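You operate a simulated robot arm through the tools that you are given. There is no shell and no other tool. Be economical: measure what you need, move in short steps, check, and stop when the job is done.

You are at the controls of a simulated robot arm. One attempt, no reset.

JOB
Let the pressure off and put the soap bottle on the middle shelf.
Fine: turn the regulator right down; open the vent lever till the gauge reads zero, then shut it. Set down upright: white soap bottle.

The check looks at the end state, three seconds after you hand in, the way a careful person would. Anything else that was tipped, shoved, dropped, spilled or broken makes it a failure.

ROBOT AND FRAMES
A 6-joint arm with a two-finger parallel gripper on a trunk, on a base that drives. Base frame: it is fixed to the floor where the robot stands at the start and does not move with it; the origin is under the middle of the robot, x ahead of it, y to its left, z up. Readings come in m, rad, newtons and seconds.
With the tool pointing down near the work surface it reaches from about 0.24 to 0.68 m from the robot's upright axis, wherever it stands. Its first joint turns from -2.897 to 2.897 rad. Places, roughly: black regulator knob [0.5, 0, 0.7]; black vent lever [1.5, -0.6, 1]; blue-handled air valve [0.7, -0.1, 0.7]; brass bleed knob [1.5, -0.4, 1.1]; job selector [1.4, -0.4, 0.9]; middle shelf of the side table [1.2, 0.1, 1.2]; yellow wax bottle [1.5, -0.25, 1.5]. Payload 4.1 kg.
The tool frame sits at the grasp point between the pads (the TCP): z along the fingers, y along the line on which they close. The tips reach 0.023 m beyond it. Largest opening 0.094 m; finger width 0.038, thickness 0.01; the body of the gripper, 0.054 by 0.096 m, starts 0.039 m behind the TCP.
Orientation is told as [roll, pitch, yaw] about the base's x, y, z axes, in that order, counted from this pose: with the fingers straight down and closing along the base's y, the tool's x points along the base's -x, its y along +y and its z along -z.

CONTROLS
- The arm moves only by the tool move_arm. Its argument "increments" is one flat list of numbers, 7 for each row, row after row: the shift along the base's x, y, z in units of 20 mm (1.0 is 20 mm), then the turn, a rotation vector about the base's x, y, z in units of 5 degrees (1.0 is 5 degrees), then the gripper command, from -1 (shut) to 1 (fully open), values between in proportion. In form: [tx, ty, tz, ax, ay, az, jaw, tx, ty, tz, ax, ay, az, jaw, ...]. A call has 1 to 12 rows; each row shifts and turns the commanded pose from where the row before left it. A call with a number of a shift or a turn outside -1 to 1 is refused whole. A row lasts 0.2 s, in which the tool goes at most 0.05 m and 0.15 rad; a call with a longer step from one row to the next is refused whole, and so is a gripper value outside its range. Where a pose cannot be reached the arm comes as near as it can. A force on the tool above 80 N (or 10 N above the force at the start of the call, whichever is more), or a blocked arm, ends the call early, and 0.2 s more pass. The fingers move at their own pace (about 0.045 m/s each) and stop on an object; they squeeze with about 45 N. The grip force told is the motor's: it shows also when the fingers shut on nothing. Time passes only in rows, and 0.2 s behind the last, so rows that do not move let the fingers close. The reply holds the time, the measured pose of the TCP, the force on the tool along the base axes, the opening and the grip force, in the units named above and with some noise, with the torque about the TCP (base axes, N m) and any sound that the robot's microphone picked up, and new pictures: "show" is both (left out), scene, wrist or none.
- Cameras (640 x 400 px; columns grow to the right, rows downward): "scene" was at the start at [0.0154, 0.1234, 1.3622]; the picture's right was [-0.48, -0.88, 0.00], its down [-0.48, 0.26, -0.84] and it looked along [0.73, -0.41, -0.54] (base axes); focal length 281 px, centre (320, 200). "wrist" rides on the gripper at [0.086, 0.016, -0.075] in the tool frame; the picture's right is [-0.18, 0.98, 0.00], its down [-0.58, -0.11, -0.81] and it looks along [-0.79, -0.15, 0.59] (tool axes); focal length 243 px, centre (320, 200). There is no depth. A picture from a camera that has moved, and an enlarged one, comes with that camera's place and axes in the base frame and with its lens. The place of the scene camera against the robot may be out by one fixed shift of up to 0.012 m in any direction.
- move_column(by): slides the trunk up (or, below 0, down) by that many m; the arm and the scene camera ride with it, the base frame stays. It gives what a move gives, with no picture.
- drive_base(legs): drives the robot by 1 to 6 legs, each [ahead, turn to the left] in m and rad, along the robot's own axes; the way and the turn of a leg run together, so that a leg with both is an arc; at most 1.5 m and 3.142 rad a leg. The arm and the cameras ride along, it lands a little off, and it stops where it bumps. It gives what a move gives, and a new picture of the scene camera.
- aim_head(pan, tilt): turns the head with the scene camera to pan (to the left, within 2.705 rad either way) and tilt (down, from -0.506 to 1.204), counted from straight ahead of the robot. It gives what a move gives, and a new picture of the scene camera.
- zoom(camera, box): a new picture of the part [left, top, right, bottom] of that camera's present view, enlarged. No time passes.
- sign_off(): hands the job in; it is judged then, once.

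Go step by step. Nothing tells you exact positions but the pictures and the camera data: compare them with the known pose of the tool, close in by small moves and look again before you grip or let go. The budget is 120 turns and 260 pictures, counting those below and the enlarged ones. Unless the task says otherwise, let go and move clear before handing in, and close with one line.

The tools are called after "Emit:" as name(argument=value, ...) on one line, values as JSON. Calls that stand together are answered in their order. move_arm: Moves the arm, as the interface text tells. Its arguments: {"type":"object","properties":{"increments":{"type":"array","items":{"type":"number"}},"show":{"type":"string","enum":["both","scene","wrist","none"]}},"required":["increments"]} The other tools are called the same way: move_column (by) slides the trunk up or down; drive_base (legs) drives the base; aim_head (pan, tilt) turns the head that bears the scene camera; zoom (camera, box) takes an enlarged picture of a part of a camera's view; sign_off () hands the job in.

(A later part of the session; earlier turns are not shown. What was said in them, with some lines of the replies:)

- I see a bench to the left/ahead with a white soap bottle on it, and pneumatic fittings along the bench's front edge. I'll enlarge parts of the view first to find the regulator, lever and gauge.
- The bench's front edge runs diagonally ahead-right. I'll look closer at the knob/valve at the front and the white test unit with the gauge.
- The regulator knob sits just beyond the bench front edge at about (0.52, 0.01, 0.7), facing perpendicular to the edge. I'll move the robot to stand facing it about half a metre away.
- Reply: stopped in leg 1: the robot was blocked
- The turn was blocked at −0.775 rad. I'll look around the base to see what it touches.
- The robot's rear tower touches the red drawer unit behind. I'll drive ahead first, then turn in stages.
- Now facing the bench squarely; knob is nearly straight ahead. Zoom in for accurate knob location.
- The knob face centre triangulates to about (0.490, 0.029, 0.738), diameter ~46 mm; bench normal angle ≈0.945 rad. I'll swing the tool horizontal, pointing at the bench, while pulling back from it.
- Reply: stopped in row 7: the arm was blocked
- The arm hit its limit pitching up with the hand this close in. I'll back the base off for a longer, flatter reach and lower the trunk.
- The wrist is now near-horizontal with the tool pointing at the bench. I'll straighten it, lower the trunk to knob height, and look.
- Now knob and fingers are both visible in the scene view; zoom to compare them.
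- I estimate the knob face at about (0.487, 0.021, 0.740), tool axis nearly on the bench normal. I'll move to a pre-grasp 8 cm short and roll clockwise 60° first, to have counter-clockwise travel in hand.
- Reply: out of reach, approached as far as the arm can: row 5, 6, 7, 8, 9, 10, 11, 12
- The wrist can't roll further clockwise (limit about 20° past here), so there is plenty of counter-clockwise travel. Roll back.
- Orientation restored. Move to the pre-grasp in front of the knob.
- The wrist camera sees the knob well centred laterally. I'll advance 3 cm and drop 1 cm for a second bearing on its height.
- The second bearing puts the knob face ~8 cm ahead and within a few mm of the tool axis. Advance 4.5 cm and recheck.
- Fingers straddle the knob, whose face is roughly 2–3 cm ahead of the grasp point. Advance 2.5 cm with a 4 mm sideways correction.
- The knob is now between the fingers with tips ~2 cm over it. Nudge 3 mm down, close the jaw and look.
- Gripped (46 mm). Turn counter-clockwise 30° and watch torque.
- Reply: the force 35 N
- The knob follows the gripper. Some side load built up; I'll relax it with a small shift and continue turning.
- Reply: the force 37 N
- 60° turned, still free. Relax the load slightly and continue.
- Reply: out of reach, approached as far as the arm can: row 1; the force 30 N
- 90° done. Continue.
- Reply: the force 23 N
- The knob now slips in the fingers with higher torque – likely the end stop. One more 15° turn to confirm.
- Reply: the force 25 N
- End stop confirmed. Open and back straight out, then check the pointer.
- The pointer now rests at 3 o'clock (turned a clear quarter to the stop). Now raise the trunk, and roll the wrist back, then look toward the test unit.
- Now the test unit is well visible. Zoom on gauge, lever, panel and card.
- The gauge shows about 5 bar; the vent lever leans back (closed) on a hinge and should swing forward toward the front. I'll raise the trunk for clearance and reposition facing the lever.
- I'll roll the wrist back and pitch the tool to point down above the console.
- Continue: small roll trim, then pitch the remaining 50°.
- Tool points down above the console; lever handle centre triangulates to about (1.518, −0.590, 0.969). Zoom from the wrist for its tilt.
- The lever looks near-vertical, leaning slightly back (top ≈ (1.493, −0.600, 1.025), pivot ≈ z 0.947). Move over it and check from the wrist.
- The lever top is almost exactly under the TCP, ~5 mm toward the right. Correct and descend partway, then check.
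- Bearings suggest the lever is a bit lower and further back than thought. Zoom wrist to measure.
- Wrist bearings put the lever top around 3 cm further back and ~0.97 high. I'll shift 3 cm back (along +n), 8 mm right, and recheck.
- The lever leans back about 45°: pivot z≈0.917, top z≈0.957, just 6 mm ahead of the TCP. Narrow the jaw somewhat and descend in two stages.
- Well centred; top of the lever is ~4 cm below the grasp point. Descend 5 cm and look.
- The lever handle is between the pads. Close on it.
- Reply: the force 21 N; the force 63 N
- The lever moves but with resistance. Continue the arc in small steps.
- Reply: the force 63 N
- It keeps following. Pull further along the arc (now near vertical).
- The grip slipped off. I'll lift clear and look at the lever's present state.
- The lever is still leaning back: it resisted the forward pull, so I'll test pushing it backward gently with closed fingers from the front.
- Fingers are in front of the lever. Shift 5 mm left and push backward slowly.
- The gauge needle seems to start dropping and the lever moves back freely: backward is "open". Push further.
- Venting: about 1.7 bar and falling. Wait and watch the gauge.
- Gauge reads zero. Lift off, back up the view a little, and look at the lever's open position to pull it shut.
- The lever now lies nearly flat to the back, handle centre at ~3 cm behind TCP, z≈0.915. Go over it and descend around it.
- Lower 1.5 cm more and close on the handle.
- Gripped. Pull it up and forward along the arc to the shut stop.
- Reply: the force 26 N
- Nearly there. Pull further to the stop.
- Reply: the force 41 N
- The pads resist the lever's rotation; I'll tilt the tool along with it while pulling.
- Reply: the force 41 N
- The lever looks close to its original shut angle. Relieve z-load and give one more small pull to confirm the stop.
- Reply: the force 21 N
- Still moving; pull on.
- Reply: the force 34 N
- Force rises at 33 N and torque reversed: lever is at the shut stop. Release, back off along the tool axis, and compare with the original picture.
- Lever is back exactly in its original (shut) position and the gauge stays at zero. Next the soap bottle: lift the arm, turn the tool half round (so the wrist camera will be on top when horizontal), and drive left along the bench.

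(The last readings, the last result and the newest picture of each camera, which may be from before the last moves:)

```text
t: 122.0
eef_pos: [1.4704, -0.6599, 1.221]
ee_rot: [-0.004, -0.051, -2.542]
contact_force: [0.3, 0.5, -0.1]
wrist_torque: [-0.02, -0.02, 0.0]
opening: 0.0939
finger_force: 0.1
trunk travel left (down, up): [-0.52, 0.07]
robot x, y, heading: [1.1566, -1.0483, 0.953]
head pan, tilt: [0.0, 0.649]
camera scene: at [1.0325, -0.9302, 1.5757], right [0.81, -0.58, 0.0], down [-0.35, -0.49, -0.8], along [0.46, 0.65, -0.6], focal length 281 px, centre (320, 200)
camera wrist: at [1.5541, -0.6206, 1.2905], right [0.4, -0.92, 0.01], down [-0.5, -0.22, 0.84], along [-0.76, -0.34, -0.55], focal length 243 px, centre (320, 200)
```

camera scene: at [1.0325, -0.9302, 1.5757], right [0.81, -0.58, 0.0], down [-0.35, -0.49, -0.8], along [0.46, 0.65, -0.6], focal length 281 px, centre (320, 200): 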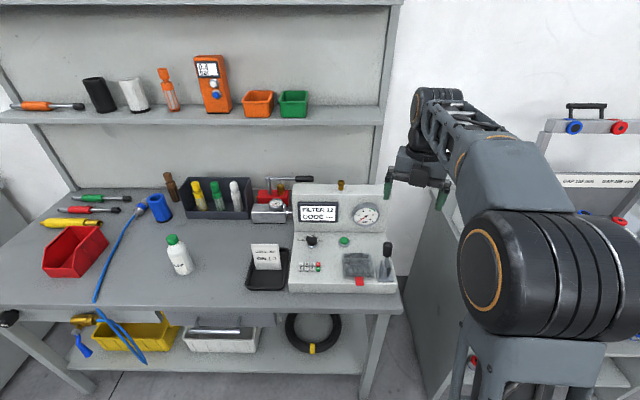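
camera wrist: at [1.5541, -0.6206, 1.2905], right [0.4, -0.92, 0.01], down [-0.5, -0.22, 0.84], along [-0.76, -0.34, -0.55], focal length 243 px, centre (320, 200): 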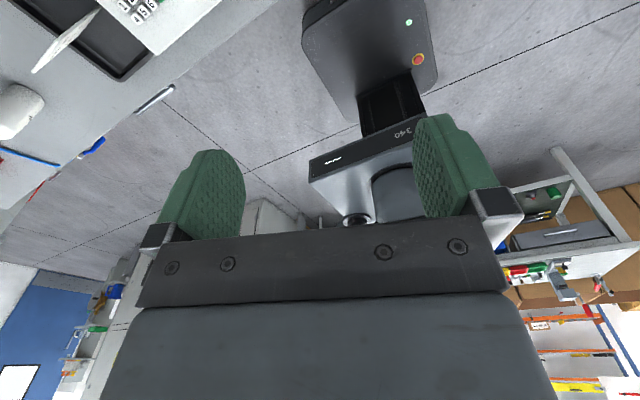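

20° more yaw, then pitch the tool up to horizontal, reaching slightly out.

Emit:
move_arm(increments=[0, 0, 0, 0, 0, 1, 1, 0, 0, 0, 0, 0, 1, 1, 0, 0, 0, 0, 0, 1, 1, 0, 0, 0, 0, 0, 1, 1, 0, 0, 0, 0.81, -0.586, 0, 1, 0, 0, 0, 0.81, -0.586, 0, 1, 0, 0, 0, 0.81, -0.586, 0, 1, 0, 0, 0, 0.81, -0.586, 0, 1, 0, 0, 0, 0.81, -0.586, 0, 1, 0, 0, 0, 0.81, -0.586, 0, 1, 0, 0, 0, 0.81, -0.586, 0, 1, 0, 0, 0, 0.81, -0.586, 0, 1], show="none")

Emit:
move_arm(increments=[0.234, 0.324, 0, 0.81, -0.586, 0, 1, 0.234, 0.324, 0, 0.81, -0.586, 0, 1, 0.234, 0.324, 0, 0.81, -0.586, 0, 1, 0.234, 0.324, 0, 0.81, -0.586, 0, 1, 0.234, 0.324, 0, 0.81, -0.586, 0, 1, 0.234, 0.324, 0, 0.81, -0.586, 0, 1, 0.234, 0.324, 0, 0.81, -0.586, 0, 1, 0.234, 0.324, 0, 0.81, -0.586, 0, 1, 0.234, 0.324, 0, 0.81, -0.586, 0, 1])

```text
t: 124.6
eef_pos: [1.4019, -0.6145, 1.2206]
ee_rot: [-0.002, 0.651, -2.193]
contact_force: [-0.3, 0.8, 0.2]
wrist_torque: [0.0, 0.0, -0.04]
opening: 0.094
finger_force: 0.1
out of reach, approached as far as the arm can: row 2, 3, 4, 5
trunk travel left (down, up): [-0.52, 0.07]
robot x, y, heading: [1.1539, -1.0493, 0.95]
head pan, tilt: [0.0, 0.649]
```

```text
t: 126.6
eef_pos: [1.4453, -0.5624, 1.2185]
ee_rot: [0.031, 1.374, -2.182]
contact_force: [-0.2, 0.4, 0.2]
wrist_torque: [0.03, -0.02, -0.01]
opening: 0.0939
finger_force: 0.0
out of reach, approached as far as the arm can: row 6, 7
trunk travel left (down, up): [-0.52, 0.07]
robot x, y, heading: [1.1555, -1.0526, 0.95]
head pan, tilt: [0.0, 0.649]
camera scene: at [1.0325, -0.9301, 1.5757], right [0.81, -0.58, 0.0], down [-0.35, -0.49, -0.8], along [0.46, 0.65, -0.6], focal length 281 px, centre (320, 200)
camera wrist: at [1.4231, -0.6168, 1.3178], right [0.77, -0.62, -0.17], down [-0.63, -0.66, -0.41], along [0.14, 0.43, -0.89], focal length 243 px, centre (320, 200)
```

scene: 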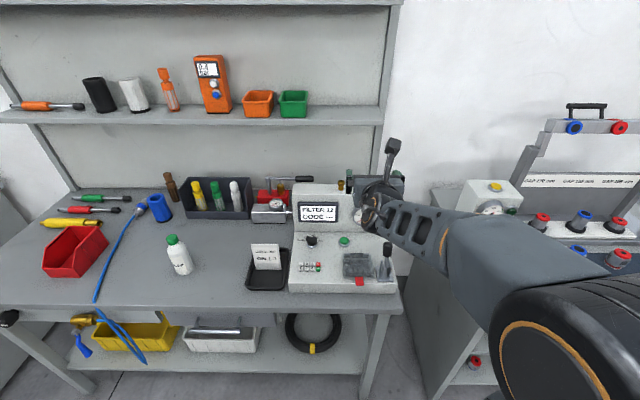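
wrist: 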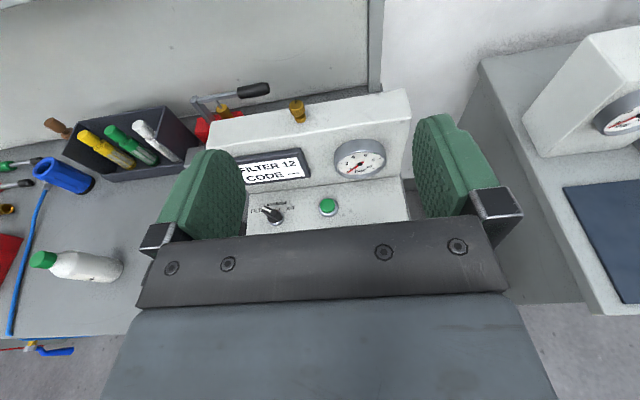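

Tool is nearly horizontal with the camera on top. Drive left along the bench to the bottle.

Emit:
drive_base(legs=[[-0.12, 0], [0, 1.571], [0.6, 0], [0, -1.571]])

```text
t: 138.5
eef_pos: [0.8825, -0.3198, 1.2185]
ee_rot: [0.035, 1.374, -2.177]
contact_force: [-0.7, 0.1, -0.9]
wrist_torque: [0.03, -0.01, 0.01]
opening: 0.094
finger_force: 0.0
trunk travel left (down, up): [-0.52, 0.07]
robot x, y, heading: [0.5962, -0.8066, 0.946]
head pan, tilt: [0.0, 0.649]
camera scene: at [0.4706, -0.6873, 1.5757], right [0.81, -0.58, 0.0], down [-0.35, -0.49, -0.8], along [0.46, 0.65, -0.6], focal length 281 px, centre (320, 200)
```

scene: 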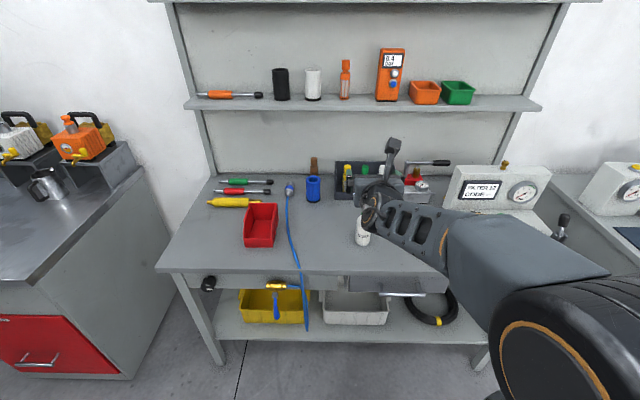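

Bottle base is around (1.015, −0.19, 0.84). Lower the trunk to grasp height, creep the base 8 cm ahead, and use the wrist view.

Emit:
move_column(by=-0.28)

Emit:
drive_base(legs=[[0.08, 0]])

Emit:
move_arm(increments=[0.65, -0.47, 0, 0, 0, 0, 1, 0.65, -0.47, 0, 0, 0, 0, 1, 0, 0, 0, 0, 0, 0, 1])

```text
t: 141.3
eef_pos: [0.8821, -0.319, 0.9385]
ee_rot: [0.034, 1.374, -2.177]
contact_force: [0.1, -0.1, 0.2]
wrist_torque: [-0.01, 0.05, 0.0]
opening: 0.0942
finger_force: 0.0
trunk travel left (down, up): [-0.24, 0.35]
robot x, y, heading: [0.5923, -0.8046, 0.953]
head pan, tilt: [0.0, 0.649]
```

```text
t: 142.4
eef_pos: [0.9309, -0.2555, 0.9388]
ee_rot: [0.036, 1.374, -2.181]
contact_force: [0.3, 0.5, -0.5]
wrist_torque: [0.05, -0.01, 0.0]
opening: 0.094
finger_force: 0.0
trunk travel left (down, up): [-0.24, 0.35]
robot x, y, heading: [0.6406, -0.7398, 0.951]
head pan, tilt: [0.0, 0.649]
camera scene: at [0.5174, -0.6219, 1.2957], right [0.81, -0.58, 0.0], down [-0.35, -0.49, -0.8], along [0.46, 0.65, -0.6], focal length 281 px, centre (320, 200)
```

scene: 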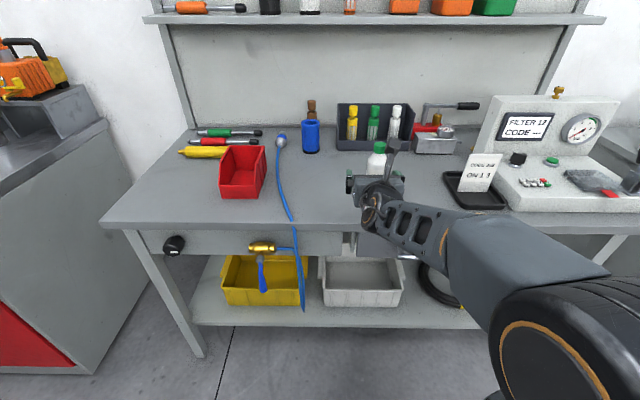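

```text
t: 143.2
eef_pos: [0.9532, -0.2721, 0.9406]
ee_rot: [0.042, 1.372, -2.181]
contact_force: [0.3, 0.7, 0.5]
wrist_torque: [-0.01, -0.01, -0.02]
opening: 0.0942
finger_force: 0.0
out of reach, approached as far as the arm can: row 2
trunk travel left (down, up): [-0.24, 0.35]
robot x, y, heading: [0.6409, -0.7429, 0.945]
head pan, tilt: [0.0, 0.649]
camera scene: at [0.5176, -0.6217, 1.2957], right [0.81, -0.58, 0.0], down [-0.35, -0.49, -0.8], along [0.46, 0.65, -0.6], focal length 281 px, centre (320, 200)
camera wrist: at [0.9313, -0.3249, 1.0391], right [0.76, -0.63, -0.17], down [-0.63, -0.66, -0.41], along [0.14, 0.42, -0.9], focal length 243 px, centre (320, 200)
```

scene: 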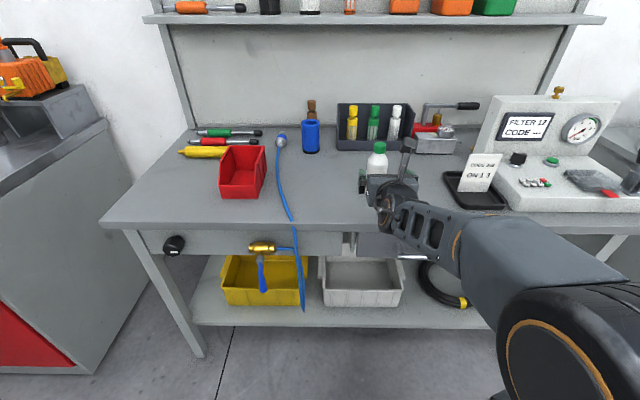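
wrist: 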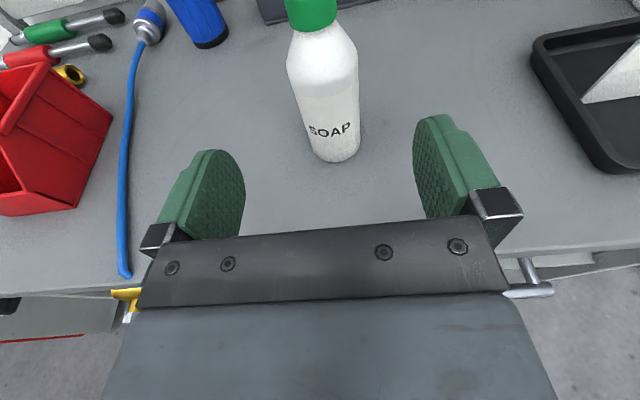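

The bottle is laterally centred between the fingers. Advance half way and lower 2.5 cm, then recheck.

Emit:
move_arm(increments=[0, 0, -0.6, 0, 0, 0, 1, 0, 0, -0.6, 0, 0, 0, 1, 0.5, 0.69, 0, 0, 0, 0, 1, 0.5, 0.69, 0, 0, 0, 0, 1, 0, 0, 0, 0, 0, 0, 1])

```text
t: 144.4
eef_pos: [0.9671, -0.2397, 0.9191]
ee_rot: [0.041, 1.372, -2.178]
contact_force: [-0.3, 0.0, 0.1]
wrist_torque: [0.04, 0.01, 0.01]
opening: 0.0937
finger_force: 0.0
out of reach, approached as far as the arm can: row 1, 2
trunk travel left (down, up): [-0.24, 0.35]
robot x, y, heading: [0.6396, -0.739, 0.949]
head pan, tilt: [0.0, 0.649]
camera scene: at [0.5176, -0.6216, 1.2957], right [0.81, -0.58, 0.0], down [-0.35, -0.49, -0.8], along [0.46, 0.65, -0.6], focal length 281 px, centre (320, 200)
camera wrist: at [0.9451, -0.2928, 1.0183], right [0.76, -0.63, -0.17], down [-0.63, -0.66, -0.41], along [0.14, 0.42, -0.89], focal length 243 px, centre (320, 200)
```

scene: 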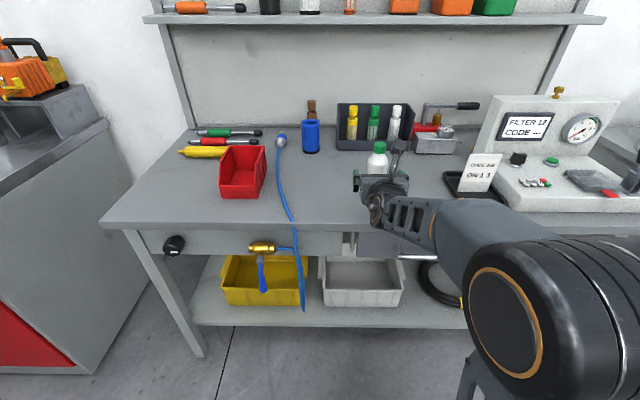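
wrist: 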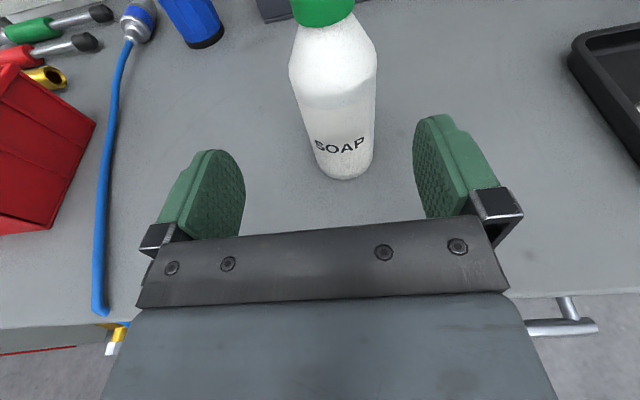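

Bottle body centre is 7.5 cm ahead and 9 mm to the right. Advance onto it.

Emit:
move_arm(increments=[0.72, 0.64, 0, 0, 0, 0, 1, 0.64, 0.69, 0, 0, 0, 0, 1, 0.6, 0.71, 0, 0, 0, 0, 1, 0.55, 0.7, 0, 0, 0, 0, 1, 0, 0, 0, 0, 0, 0, 1])

```text
t: 145.6
eef_pos: [1.0099, -0.1796, 0.9198]
ee_rot: [0.039, 1.373, -2.18]
contact_force: [0.4, 0.4, 0.2]
wrist_torque: [0.0, 0.0, -0.03]
opening: 0.094
finger_force: 0.0
out of reach, approached as far as the arm can: row 1, 3
trunk travel left (down, up): [-0.24, 0.35]
robot x, y, heading: [0.6394, -0.7411, 0.946]
head pan, tilt: [0.0, 0.649]
camera scene: at [0.5176, -0.6216, 1.2957], right [0.81, -0.58, 0.0], down [-0.35, -0.49, -0.8], along [0.46, 0.65, -0.6], focal length 281 px, centre (320, 200)
camera wrist: at [0.9888, -0.2334, 1.019], right [0.76, -0.62, -0.17], down [-0.63, -0.66, -0.41], along [0.14, 0.42, -0.89], focal length 243 px, centre (320, 200)
```

scene: 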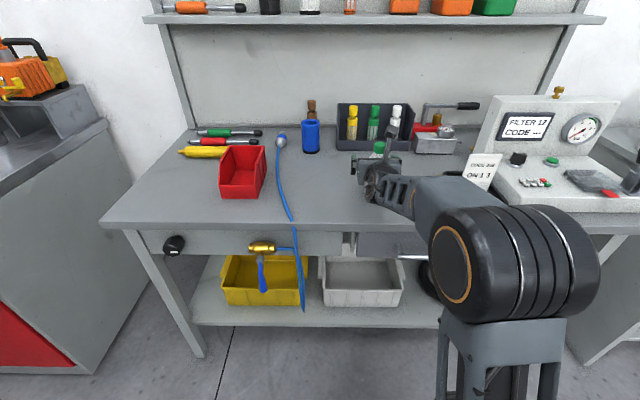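
wrist: 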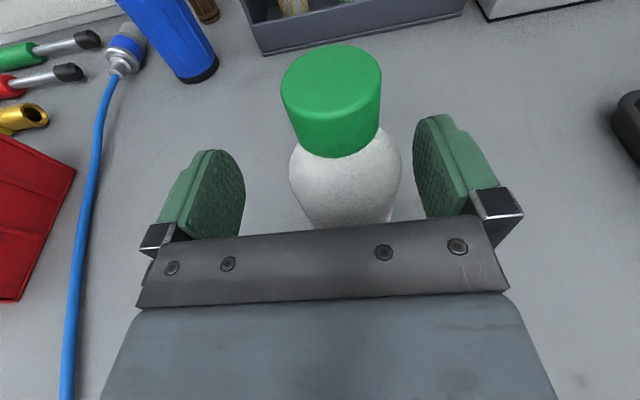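

Bottle is between the fingers, ~6 mm right of centre. Centre, then close.

Emit:
move_arm(increments=[0.26, -0.19, 0, 0, 0, 0, 1, 0, 0, 0, 0, 0, 0, 1, 0, 0, 0, 0, 0, 0, 0.5, 0, 0, 0, 0, 0, 0, 0, 0, 0, 0, 0, 0, 0, -1, 0, 0, 0, 0, 0, 0, -1, 0, 0, 0, 0, 0, 0, -1, 0, 0, 0, 0, 0, 0, -1])

```text
t: 147.4
eef_pos: [1.0133, -0.1825, 0.922]
ee_rot: [0.043, 1.371, -2.18]
contact_force: [2.1, 0.0, 1.4]
wrist_torque: [-0.02, -0.07, 0.01]
opening: 0.0532
finger_force: 45.1
out of reach, approached as far as the arm can: row 1
trunk travel left (down, up): [-0.24, 0.35]
robot x, y, heading: [0.6351, -0.7416, 0.947]
head pan, tilt: [0.0, 0.649]
camera scene: at [0.5177, -0.6218, 1.2958], right [0.81, -0.58, 0.0], down [-0.35, -0.49, -0.8], along [0.46, 0.65, -0.6], focal length 281 px, centre (320, 200)
camera wrist: at [0.9909, -0.2354, 1.0209], right [0.76, -0.63, -0.17], down [-0.63, -0.66, -0.41], along [0.14, 0.42, -0.9], focal length 243 px, centre (320, 200)
```

scene: 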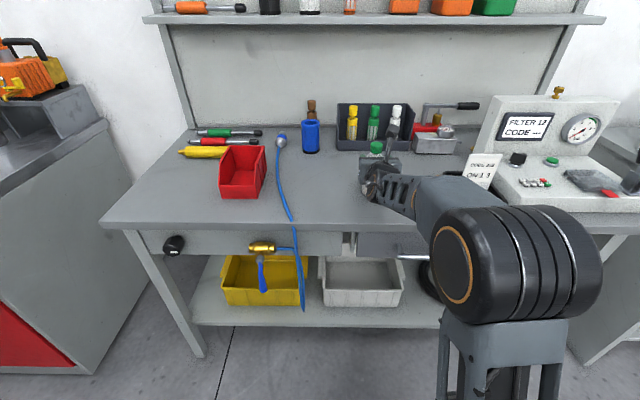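
wrist: 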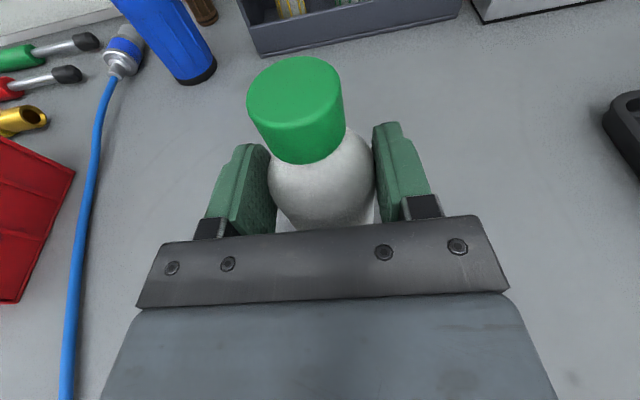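

Gripped at 53 mm. Check whether the bottle is upright in the grip.

Emit:
zoom(camera="scene", box=[330, 120, 430, 220])

Emit:
move_column(by=0.03)

Emit:
zoom(camera="wrist", box=[160, 20, 480, 240])

```text
4.00 times, centred on (380, 170) of scene
camera zoom: at [0.5177, -0.6218, 1.2958], right [0.81, -0.58, 0.0], down [-0.35, -0.49, -0.8], along [0.46, 0.65, -0.6], focal length 1123 px, centre (80, 320)
```

zoom: 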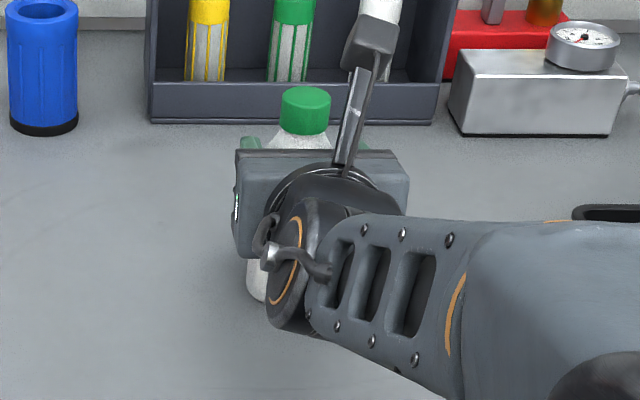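

```text
t: 148.2
eef_pos: [1.0116, -0.1816, 0.953]
ee_rot: [0.044, 1.37, -2.181]
contact_force: [-0.5, -0.3, -4.0]
wrist_torque: [-0.02, -0.01, 0.02]
opening: 0.0533
finger_force: 45.0
trunk travel left (down, up): [-0.27, 0.32]
robot x, y, heading: [0.6375, -0.7421, 0.945]
head pan, tilt: [0.0, 0.649]
```

```text
1.82 times, centred on (320, 130) of wrist
camera zoom: at [0.9907, -0.2348, 1.0503], right [0.76, -0.63, -0.17], down [-0.63, -0.66, -0.41], along [0.14, 0.42, -0.9], focal length 441 px, centre (320, 327)
```

zoom: 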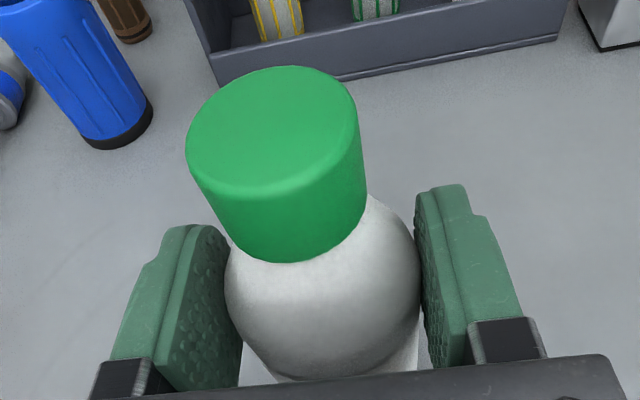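

The bottle hangs upright. Raise fully, retract a bit, and drive to the free right end of the middle shelf.

Emit:
move_column(by=0.32)

Emit:
move_arm(increments=[-0.5, -0.69, 0, 0, 0, 0, -1, -0.5, -0.69, 0, 0, 0, 0, -1, -0.5, -0.69, 0, 0, 0, 0, -1, -0.5, -0.69, 0, 0, 0, 0, -1, -0.5, -0.69, 0, 0, 0, 0, -1], show="scene")

Emit:
drive_base(legs=[[-0.12, 0], [0, -1.571], [0.5, 0], [0, 1.571]])

```text
t: 151.3
eef_pos: [1.013, -0.1819, 1.2708]
ee_rot: [0.044, 1.37, -2.18]
contact_force: [-0.8, 0.2, -3.1]
wrist_torque: [-0.01, 0.0, -0.01]
opening: 0.053
finger_force: 45.2
trunk travel left (down, up): [-0.59, 0.0]
robot x, y, heading: [0.64, -0.7401, 0.949]
head pan, tilt: [0.0, 0.649]
```

```text
t: 152.5
eef_pos: [0.9639, -0.2499, 1.2716]
ee_rot: [0.044, 1.372, -2.183]
contact_force: [-0.6, 0.2, -3.3]
wrist_torque: [0.03, 0.0, -0.01]
opening: 0.0534
finger_force: 45.1
trunk travel left (down, up): [-0.59, 0.0]
robot x, y, heading: [0.6381, -0.7433, 0.947]
head pan, tilt: [0.0, 0.649]
camera scene: at [0.5175, -0.6217, 1.6457], right [0.81, -0.58, 0.0], down [-0.35, -0.49, -0.8], along [0.46, 0.65, -0.6], focal length 281 px, centre (320, 200)
```

scene: 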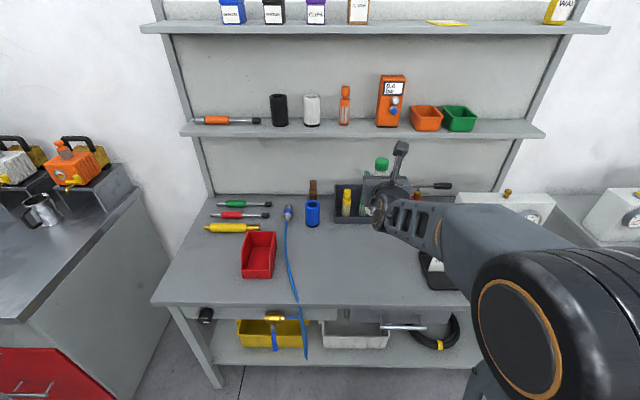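

```text
t: 164.0
eef_pos: [1.3054, -0.6479, 1.2715]
ee_rot: [0.046, 1.371, -2.188]
contact_force: [0.0, -1.3, -3.0]
wrist_torque: [0.04, 0.02, -0.03]
opening: 0.0528
finger_force: 44.6
trunk travel left (down, up): [-0.59, 0.0]
robot x, y, heading: [0.9779, -1.1358, 0.936]
head pan, tilt: [0.0, 0.649]
camera scene: at [0.8562, -1.0156, 1.6457], right [0.81, -0.59, 0.0], down [-0.36, -0.49, -0.8], along [0.47, 0.64, -0.6], focal length 281 px, centre (320, 200)
```

scene: 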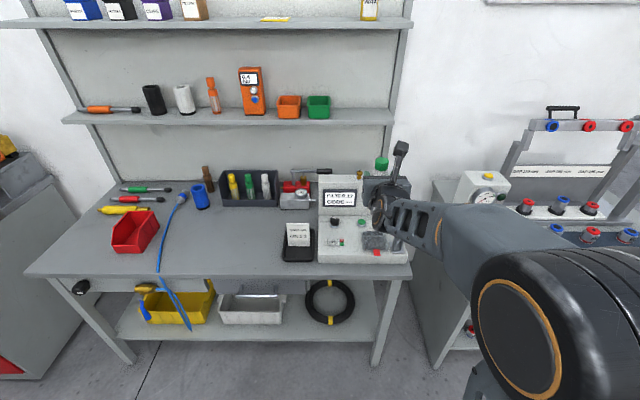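

Zoom on the free part of the middle shelf.

Emit:
zoom(camera="scene", box=[270, 60, 420, 160])

```text
4.00 times, centred on (345, 110) of scene
camera zoom: at [0.8562, -1.0156, 1.6457], right [0.81, -0.59, 0.0], down [-0.36, -0.49, -0.8], along [0.47, 0.64, -0.6], focal length 1123 px, centre (220, 560)
```

zoom: 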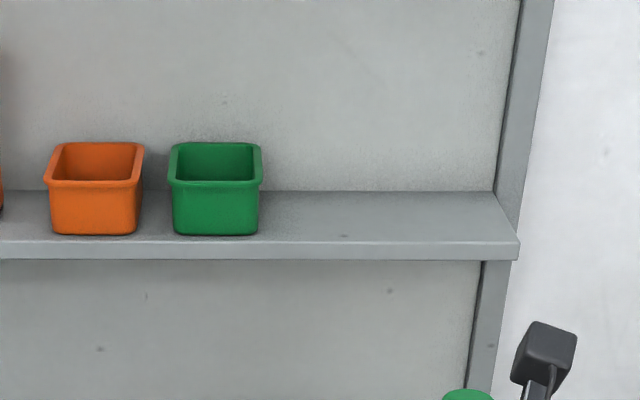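

The shelf's free area spans u≈1.34–1.58, surface z≈1.24, n≈0.71–0.86. Raise the arm, then drive close to the bench.

Emit:
move_arm(increments=[0, 0, 1, 0, 0, 0, -1, 0, 0, 1, 0, 0, 0, -1, 0, 0, 1, 0, 0, 0, -1, 0, 0, 1, 0, 0, 0, -1, 0, 0, 0.5, 0, 0, 0, -1, 0, 0, 0, 0, 0, 0, -1], show="none")

Emit:
drive_base(legs=[[0.28, 0]])

```text
t: 165.4
eef_pos: [1.3046, -0.647, 1.3619]
ee_rot: [0.044, 1.371, -2.188]
contact_force: [-0.1, 0.3, -2.3]
wrist_torque: [-0.02, 0.01, 0.01]
opening: 0.0527
finger_force: 45.2
trunk travel left (down, up): [-0.59, 0.0]
robot x, y, heading: [0.9811, -1.1372, 0.937]
head pan, tilt: [0.0, 0.649]
```

```text
t: 167.4
eef_pos: [1.4762, -0.4166, 1.3609]
ee_rot: [0.044, 1.37, -2.19]
contact_force: [0.4, 1.4, -3.2]
wrist_torque: [-0.02, -0.01, -0.01]
opening: 0.0528
finger_force: 44.4
trunk travel left (down, up): [-0.59, 0.0]
robot x, y, heading: [1.1458, -0.9069, 0.94]
head pan, tilt: [0.0, 0.649]
camera scene: at [1.0255, -0.7843, 1.6457], right [0.81, -0.59, 0.0], down [-0.36, -0.49, -0.8], along [0.47, 0.64, -0.61], focal length 281 px, centre (320, 200)
```

scene: 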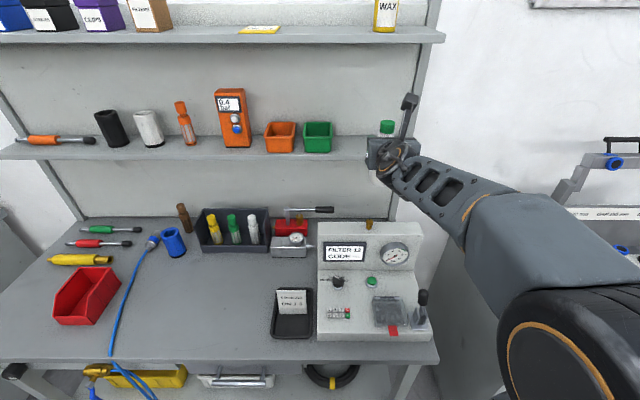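

No bump. Extend the arm toward the shelf in steps, checking reach.

Emit:
move_arm(increments=[0.66, 0.6, -0.1, 0, 0, 0, -1, 0.6, 0.69, -0.1, 0, 0, 0, -1, 0.53, 0.73, -0.1, 0, 0, 0, -1, 0.53, 0.73, 0, 0, 0, 0, -1, 0.53, 0.73, 0, 0, 0, 0, -1, 0.53, 0.73, 0, 0, 0, 0, -1])

```text
t: 168.8
eef_pos: [1.5425, -0.3317, 1.3563]
ee_rot: [0.043, 1.368, -2.193]
contact_force: [0.2, 0.4, -3.1]
wrist_torque: [0.0, 0.02, -0.01]
opening: 0.0526
finger_force: 44.7
trunk travel left (down, up): [-0.59, 0.0]
robot x, y, heading: [1.1453, -0.9028, 0.94]
head pan, tilt: [0.0, 0.649]
camera scene: at [1.0253, -0.7846, 1.6457], right [0.81, -0.59, 0.0], down [-0.36, -0.49, -0.8], along [0.47, 0.64, -0.6], focal length 281 px, centre (320, 200)
camera wrist: at [1.52, -0.3852, 1.4549], right [0.75, -0.64, -0.17], down [-0.64, -0.65, -0.41], along [0.15, 0.42, -0.9], focal length 243 px, centre (320, 200)
```

scene: 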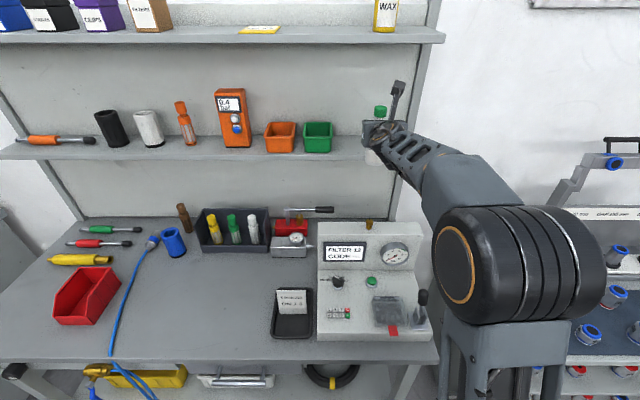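
wrist: 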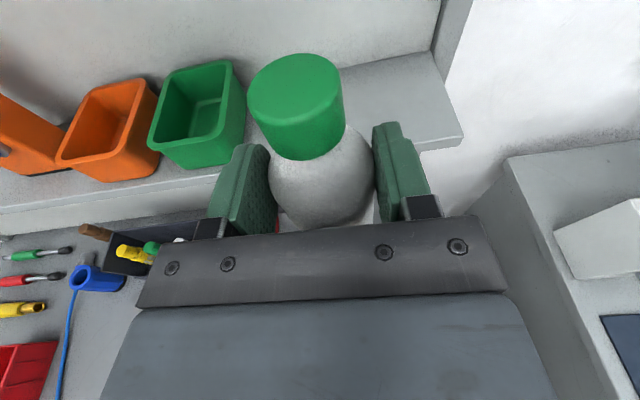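

Wrist view confirms the shelf edge (z≈1.24, n≈0.72) and room right of the green bin. Extend further.

Emit:
move_arm(increments=[0.72, 0.8, 0, 0, 0, 0, -1, 0.72, 0.8, 0, 0, 0, 0, -1, 0.72, 0.8, 0, 0, 0, 0, -1, 0.72, 0.8, 0, 0, 0, 0, -1, 0.72, 0.8, 0, 0, 0, 0, -1, 0, 0, 0, 0, 0, 0, -1])

```text
t: 170.2
eef_pos: [1.6146, -0.2526, 1.3559]
ee_rot: [0.045, 1.37, -2.192]
contact_force: [1.1, 0.0, -3.7]
wrist_torque: [-0.03, 0.0, -0.04]
opening: 0.0527
finger_force: 45.2
trunk travel left (down, up): [-0.59, 0.0]
robot x, y, heading: [1.1429, -0.9027, 0.937]
head pan, tilt: [0.0, 0.649]
camera scene: at [1.025, -0.7851, 1.6457], right [0.81, -0.59, 0.0], down [-0.36, -0.49, -0.8], along [0.47, 0.64, -0.6], focal length 281 px, centre (320, 200)
camera wrist: at [1.5919, -0.3057, 1.4554], right [0.75, -0.64, -0.17], down [-0.64, -0.65, -0.41], along [0.15, 0.42, -0.9], focal length 243 px, centre (320, 200)
```

scene: 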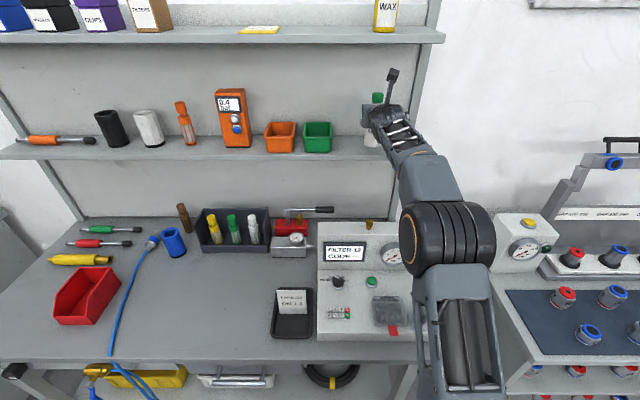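
wrist: 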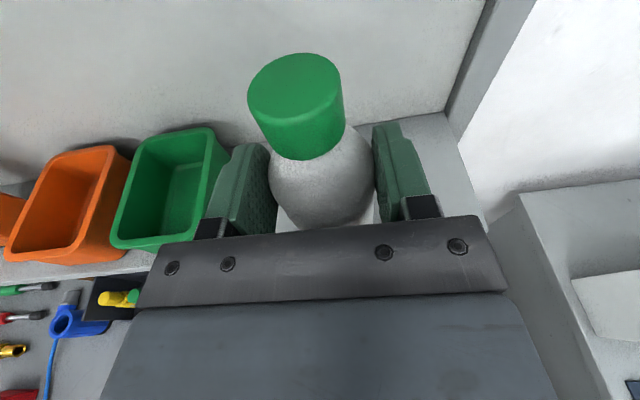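

Shift 2 cm right for clearance from the green bin and extend the last 4 cm.

Emit:
move_arm(increments=[0.66, 0.345, 0, 0, 0, 0, -1, 0.66, 0.345, 0, 0, 0, 0, -1, 0.66, 0.345, 0, 0, 0, 0, -1, 0, 0, 0, 0, 0, 0, -1])

Emit:
zoom(camera="scene", box=[290, 70, 450, 170])

```text
t: 171.2
eef_pos: [1.647, -0.2329, 1.3535]
ee_rot: [0.042, 1.37, -2.202]
contact_force: [0.3, 0.0, -2.8]
wrist_torque: [-0.01, 0.01, 0.0]
opening: 0.0526
finger_force: 45.5
out of reach, approached as far as the arm can: row 3
trunk travel left (down, up): [-0.59, 0.0]
robot x, y, heading: [1.1459, -0.9038, 0.939]
head pan, tilt: [0.0, 0.649]
camera scene: at [1.0252, -0.7849, 1.6457], right [0.81, -0.59, 0.0], down [-0.36, -0.49, -0.8], along [0.47, 0.64, -0.6], focal length 281 px, centre (320, 200)
camera wrist: at [1.6237, -0.2862, 1.4519], right [0.75, -0.64, -0.17], down [-0.65, -0.64, -0.41], along [0.15, 0.42, -0.9], focal length 243 px, centre (320, 200)
```

scene: 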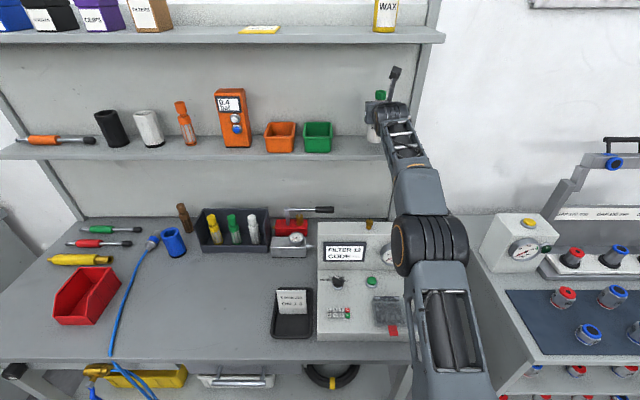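
wrist: 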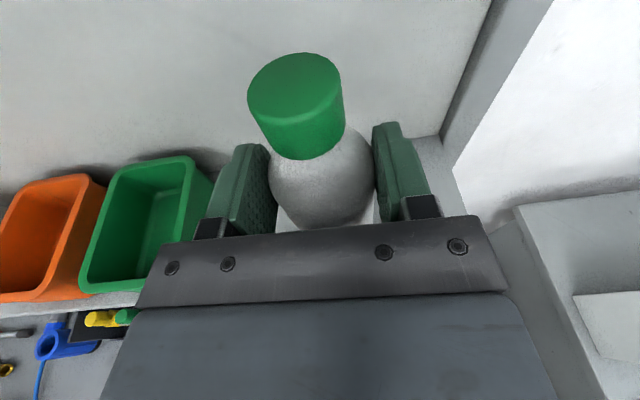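

```text
4.00 times, centred on (370, 120) of scene
camera zoom: at [1.0252, -0.7849, 1.6457], right [0.81, -0.59, 0.0], down [-0.36, -0.49, -0.8], along [0.47, 0.64, -0.6], focal length 1123 px, centre (120, 520)
```

zoom: 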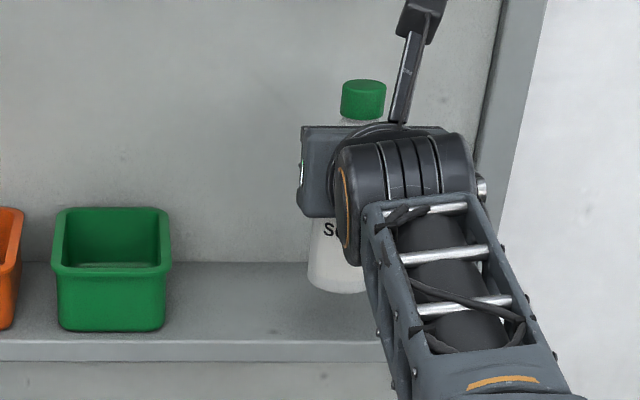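

Bottle is over the shelf with ~3 cm to go. Lower with the trunk in steps, watching the force.

Emit:
move_column(by=-0.02)

Emit:
zoom(camera="scene", box=[330, 90, 410, 170])

Emit:
move_column(by=-0.005)

```text
t: 171.8
eef_pos: [1.6474, -0.2338, 1.3342]
ee_rot: [0.044, 1.373, -2.201]
contact_force: [-0.4, -0.6, -3.0]
wrist_torque: [-0.03, 0.03, 0.01]
opening: 0.0528
finger_force: 45.3
trunk travel left (down, up): [-0.57, 0.02]
robot x, y, heading: [1.1459, -0.9068, 0.936]
head pan, tilt: [0.0, 0.649]
```

```text
5.00 times, centred on (370, 130) of scene
camera zoom: at [1.025, -0.7851, 1.6257], right [0.81, -0.59, 0.0], down [-0.36, -0.49, -0.8], along [0.47, 0.64, -0.6], focal length 1404 px, centre (70, 550)
```

zoom: 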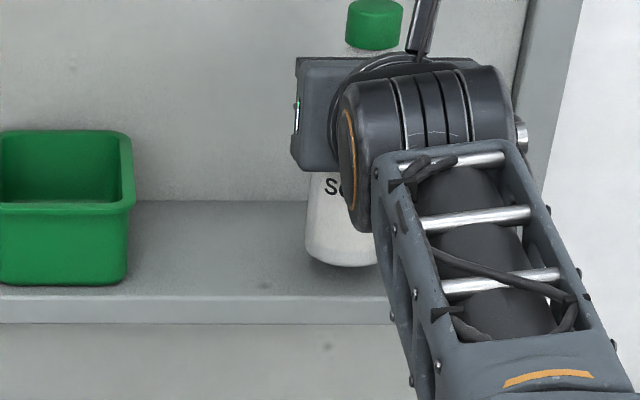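

```text
t: 172.4
eef_pos: [1.6461, -0.2335, 1.3284]
ee_rot: [0.043, 1.372, -2.203]
contact_force: [-0.5, -0.2, -2.2]
wrist_torque: [-0.02, 0.03, -0.02]
opening: 0.0527
finger_force: 45.3
trunk travel left (down, up): [-0.565, 0.025]
robot x, y, heading: [1.1443, -0.9037, 0.935]
head pan, tilt: [0.0, 0.649]
```

Emit:
move_column(by=-0.004)

Emit:
move_column(by=-0.004)

Emit:
zoom(camera="scene", box=[330, 90, 410, 170])

```text
t: 172.9
eef_pos: [1.6469, -0.2336, 1.3238]
ee_rot: [0.042, 1.371, -2.203]
contact_force: [0.5, 0.2, -3.0]
wrist_torque: [-0.02, -0.01, 0.03]
opening: 0.0527
finger_force: 44.8
trunk travel left (down, up): [-0.561, 0.029]
robot x, y, heading: [1.146, -0.9076, 0.933]
head pan, tilt: [0.0, 0.649]
```

```text
t: 173.4
eef_pos: [1.6463, -0.233, 1.3209]
ee_rot: [0.041, 1.375, -2.204]
contact_force: [0.9, 2.3, 3.0]
wrist_torque: [0.23, 0.04, -0.03]
opening: 0.0529
finger_force: 45.6
trunk travel left (down, up): [-0.557, 0.033]
robot x, y, heading: [1.146, -0.9065, 0.939]
head pan, tilt: [0.0, 0.649]
```

```text
5.00 times, centred on (370, 130) of scene
camera zoom: at [1.0249, -0.7853, 1.6128], right [0.81, -0.59, 0.0], down [-0.36, -0.49, -0.8], along [0.47, 0.64, -0.6], focal length 1404 px, centre (70, 550)
```

zoom: 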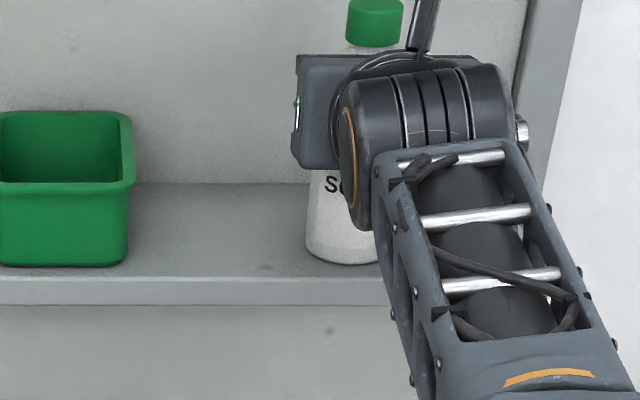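

Contact reached (force reversed to +3 N). Open the jaw partway and pull straight back.

Emit:
move_arm(increments=[0, 0, 0, 0, 0, 0, -0.3, 0, 0, 0, 0, 0, 0, 0.3, 0, 0, 0, 0, 0, 0, 0.6, 0, 0, 0, 0, 0, 0, 0.6, 0, 0, 0, 0, 0, 0, 0.6])

```text
t: 174.6
eef_pos: [1.6459, -0.2337, 1.3198]
ee_rot: [0.044, 1.372, -2.203]
contact_force: [0.9, -0.3, -0.4]
wrist_torque: [-0.01, 0.0, 0.02]
opening: 0.0755
finger_force: 0.0
trunk travel left (down, up): [-0.557, 0.033]
robot x, y, heading: [1.1476, -0.9045, 0.936]
head pan, tilt: [0.0, 0.649]
camera scene: at [1.0249, -0.7853, 1.6127], right [0.81, -0.59, 0.0], down [-0.36, -0.49, -0.8], along [0.47, 0.64, -0.6], focal length 281 px, centre (320, 200)
camera wrist: at [1.6232, -0.2867, 1.4194], right [0.75, -0.64, -0.17], down [-0.65, -0.64, -0.41], along [0.15, 0.42, -0.89], focal length 243 px, centre (320, 200)
```

scene: 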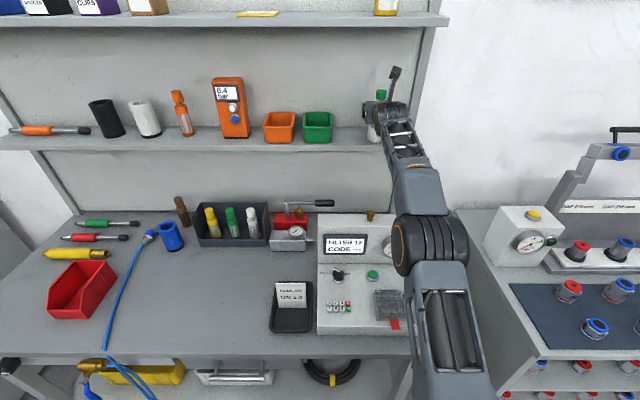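
wrist: 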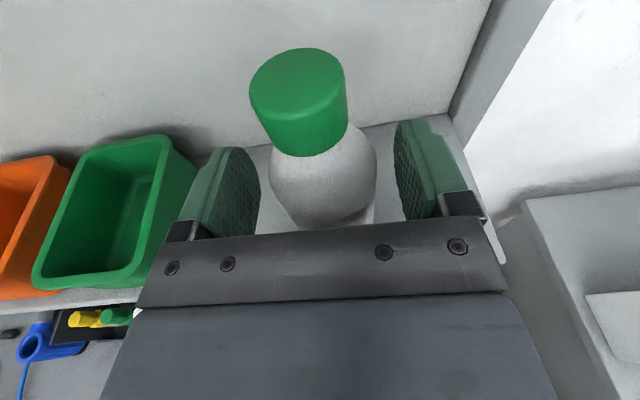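

Released and upright. Retract along the tool axis.

Emit:
move_arm(increments=[-0.31, -0.39, 0, 0, 0, 0, 0.6, -0.62, -0.78, 0, 0, 0, 0, 0.6, -0.62, -0.78, 0, 0, 0, 0, 0.6, -0.62, -0.78, 0, 0, 0, 0, 0.6, -0.62, -0.78, 0, 0, 0, 0, 0.6, -0.62, -0.78, 0, 0, 0, 0, 0.6, -0.62, -0.78, 0, 0, 0, 0, 0.6])

Emit:
zoom(camera="scene", box=[290, 70, 450, 170])

```text
t: 176.2
eef_pos: [1.566, -0.3361, 1.319]
ee_rot: [0.042, 1.372, -2.203]
contact_force: [-0.2, 0.4, 0.5]
wrist_torque: [0.02, 0.03, -0.01]
opening: 0.0756
finger_force: 0.1
trunk travel left (down, up): [-0.557, 0.033]
robot x, y, heading: [1.1483, -0.9039, 0.939]
head pan, tilt: [0.0, 0.649]
camera scene: at [1.0246, -0.7857, 1.6127], right [0.81, -0.59, 0.0], down [-0.36, -0.49, -0.8], along [0.47, 0.64, -0.6], focal length 281 px, centre (320, 200)
camera wrist: at [1.5434, -0.3886, 1.4185], right [0.75, -0.64, -0.17], down [-0.65, -0.64, -0.41], along [0.15, 0.42, -0.9], focal length 243 px, centre (320, 200)
```

scene: 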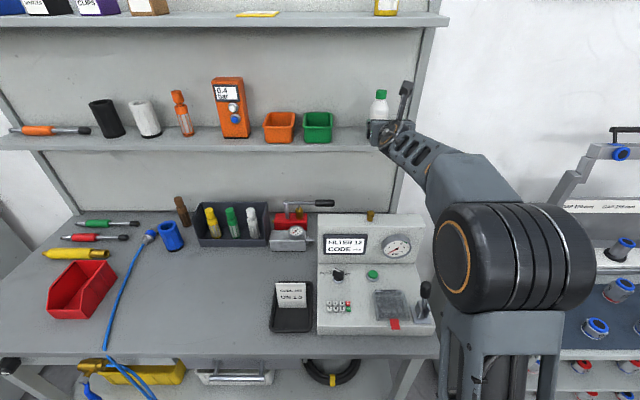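
wrist: 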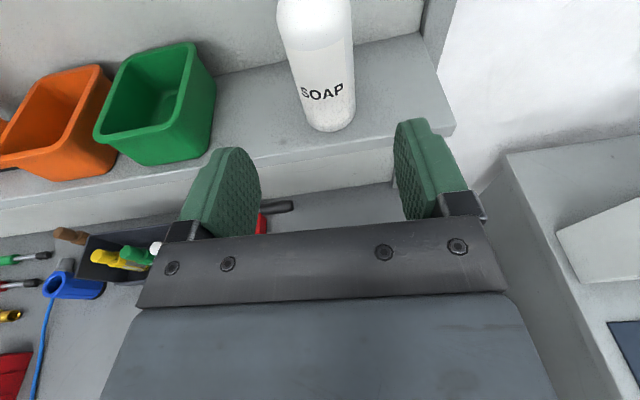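

```text
4.00 times, centred on (370, 120) of scene
camera zoom: at [1.0246, -0.7857, 1.6127], right [0.81, -0.59, 0.0], down [-0.36, -0.49, -0.8], along [0.47, 0.64, -0.6], focal length 1123 px, centre (120, 520)
```

zoom: 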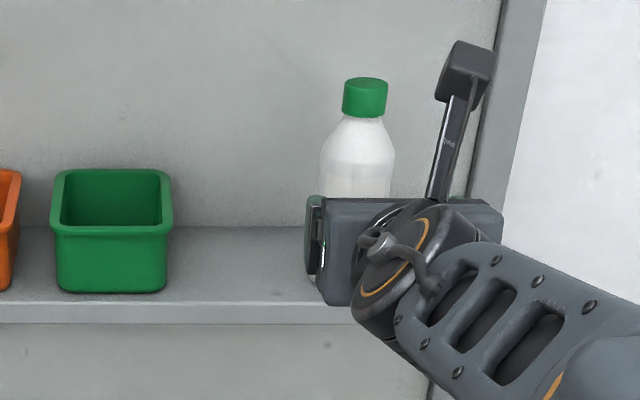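

The bottle stands upright on the middle shelf. Back off and check everything: gauge, lever, regulator.

Emit:
drive_base(legs=[[-0.35, 0]])

Emit:
zoom(camera="scene", box=[290, 60, 450, 280])

Emit:
zoom(camera="scene", box=[20, 180, 220, 340])

```text
t: 178.5
eef_pos: [1.3631, -0.6153, 1.3196]
ee_rot: [0.045, 1.372, -2.2]
contact_force: [-1.0, -0.3, 0.6]
wrist_torque: [-0.01, -0.04, 0.03]
opening: 0.0752
finger_force: 0.0
trunk travel left (down, up): [-0.557, 0.033]
robot x, y, heading: [0.9422, -1.1881, 0.94]
head pan, tilt: [0.0, 0.649]
camera scene: at [0.8195, -1.0657, 1.6128], right [0.81, -0.59, 0.0], down [-0.36, -0.49, -0.8], along [0.47, 0.64, -0.6], focal length 281 px, centre (320, 200)
```

scene: 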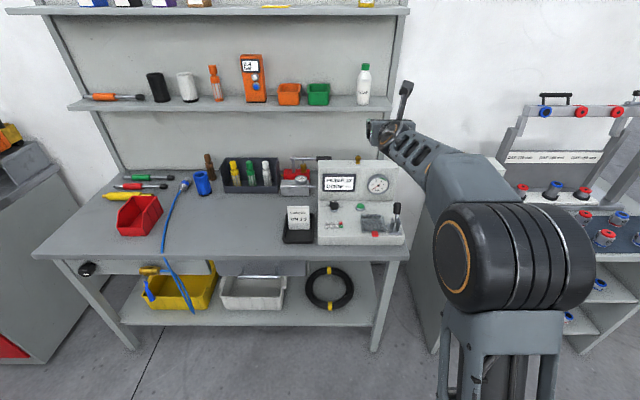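

```text
1.82 times, centred on (370, 170) of scene
camera zoom: at [0.8195, -1.0657, 1.6128], right [0.81, -0.59, 0.0], down [-0.36, -0.49, -0.8], along [0.47, 0.64, -0.6], focal length 511 px, centre (229, 254)
```

zoom: 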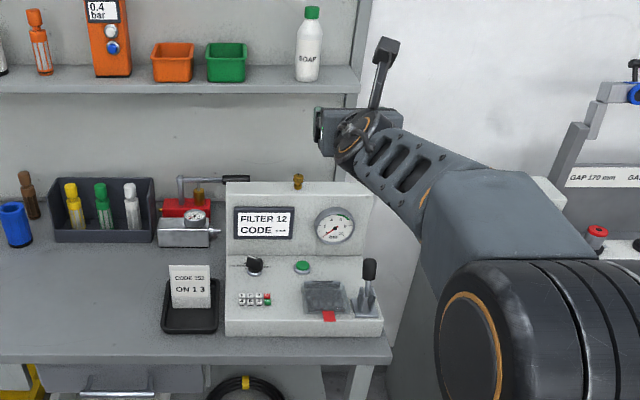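

```text
2.50 times, centred on (120, 260) of scene
camera zoom: at [0.8195, -1.0657, 1.6128], right [0.81, -0.59, 0.0], down [-0.36, -0.49, -0.8], along [0.47, 0.64, -0.6], focal length 702 px, centre (820, 50)
```

zoom: 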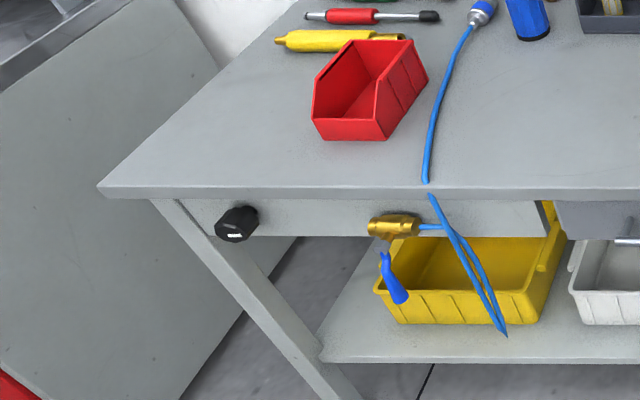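

Everything looks in place; one last close look at the gauge and lever.

Emit:
zoom(camera="scene", box=[350, 160, 414, 245])

```text
4.71 times, centred on (382, 202) of scene
camera zoom: at [0.8195, -1.0657, 1.6128], right [0.81, -0.59, 0.0], down [-0.36, -0.49, -0.8], along [0.47, 0.64, -0.6], focal length 1322 px, centre (28, 188)
```

zoom: 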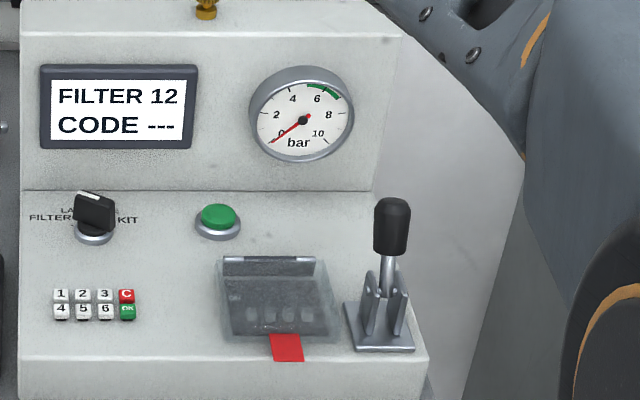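

The gauge reads zero, the vent lever is shut, the regulator is at its stop and the bottle stands on the shelf, so I am handing in.

Emit:
sign_off()

```text
The job is handed in.
```

The pressure is off and the white soap bottle stands upright at the right-hand end of the middle shelf. The regulator is turned down to its stop, the gauge reads zero, and the vent lever is shut again.
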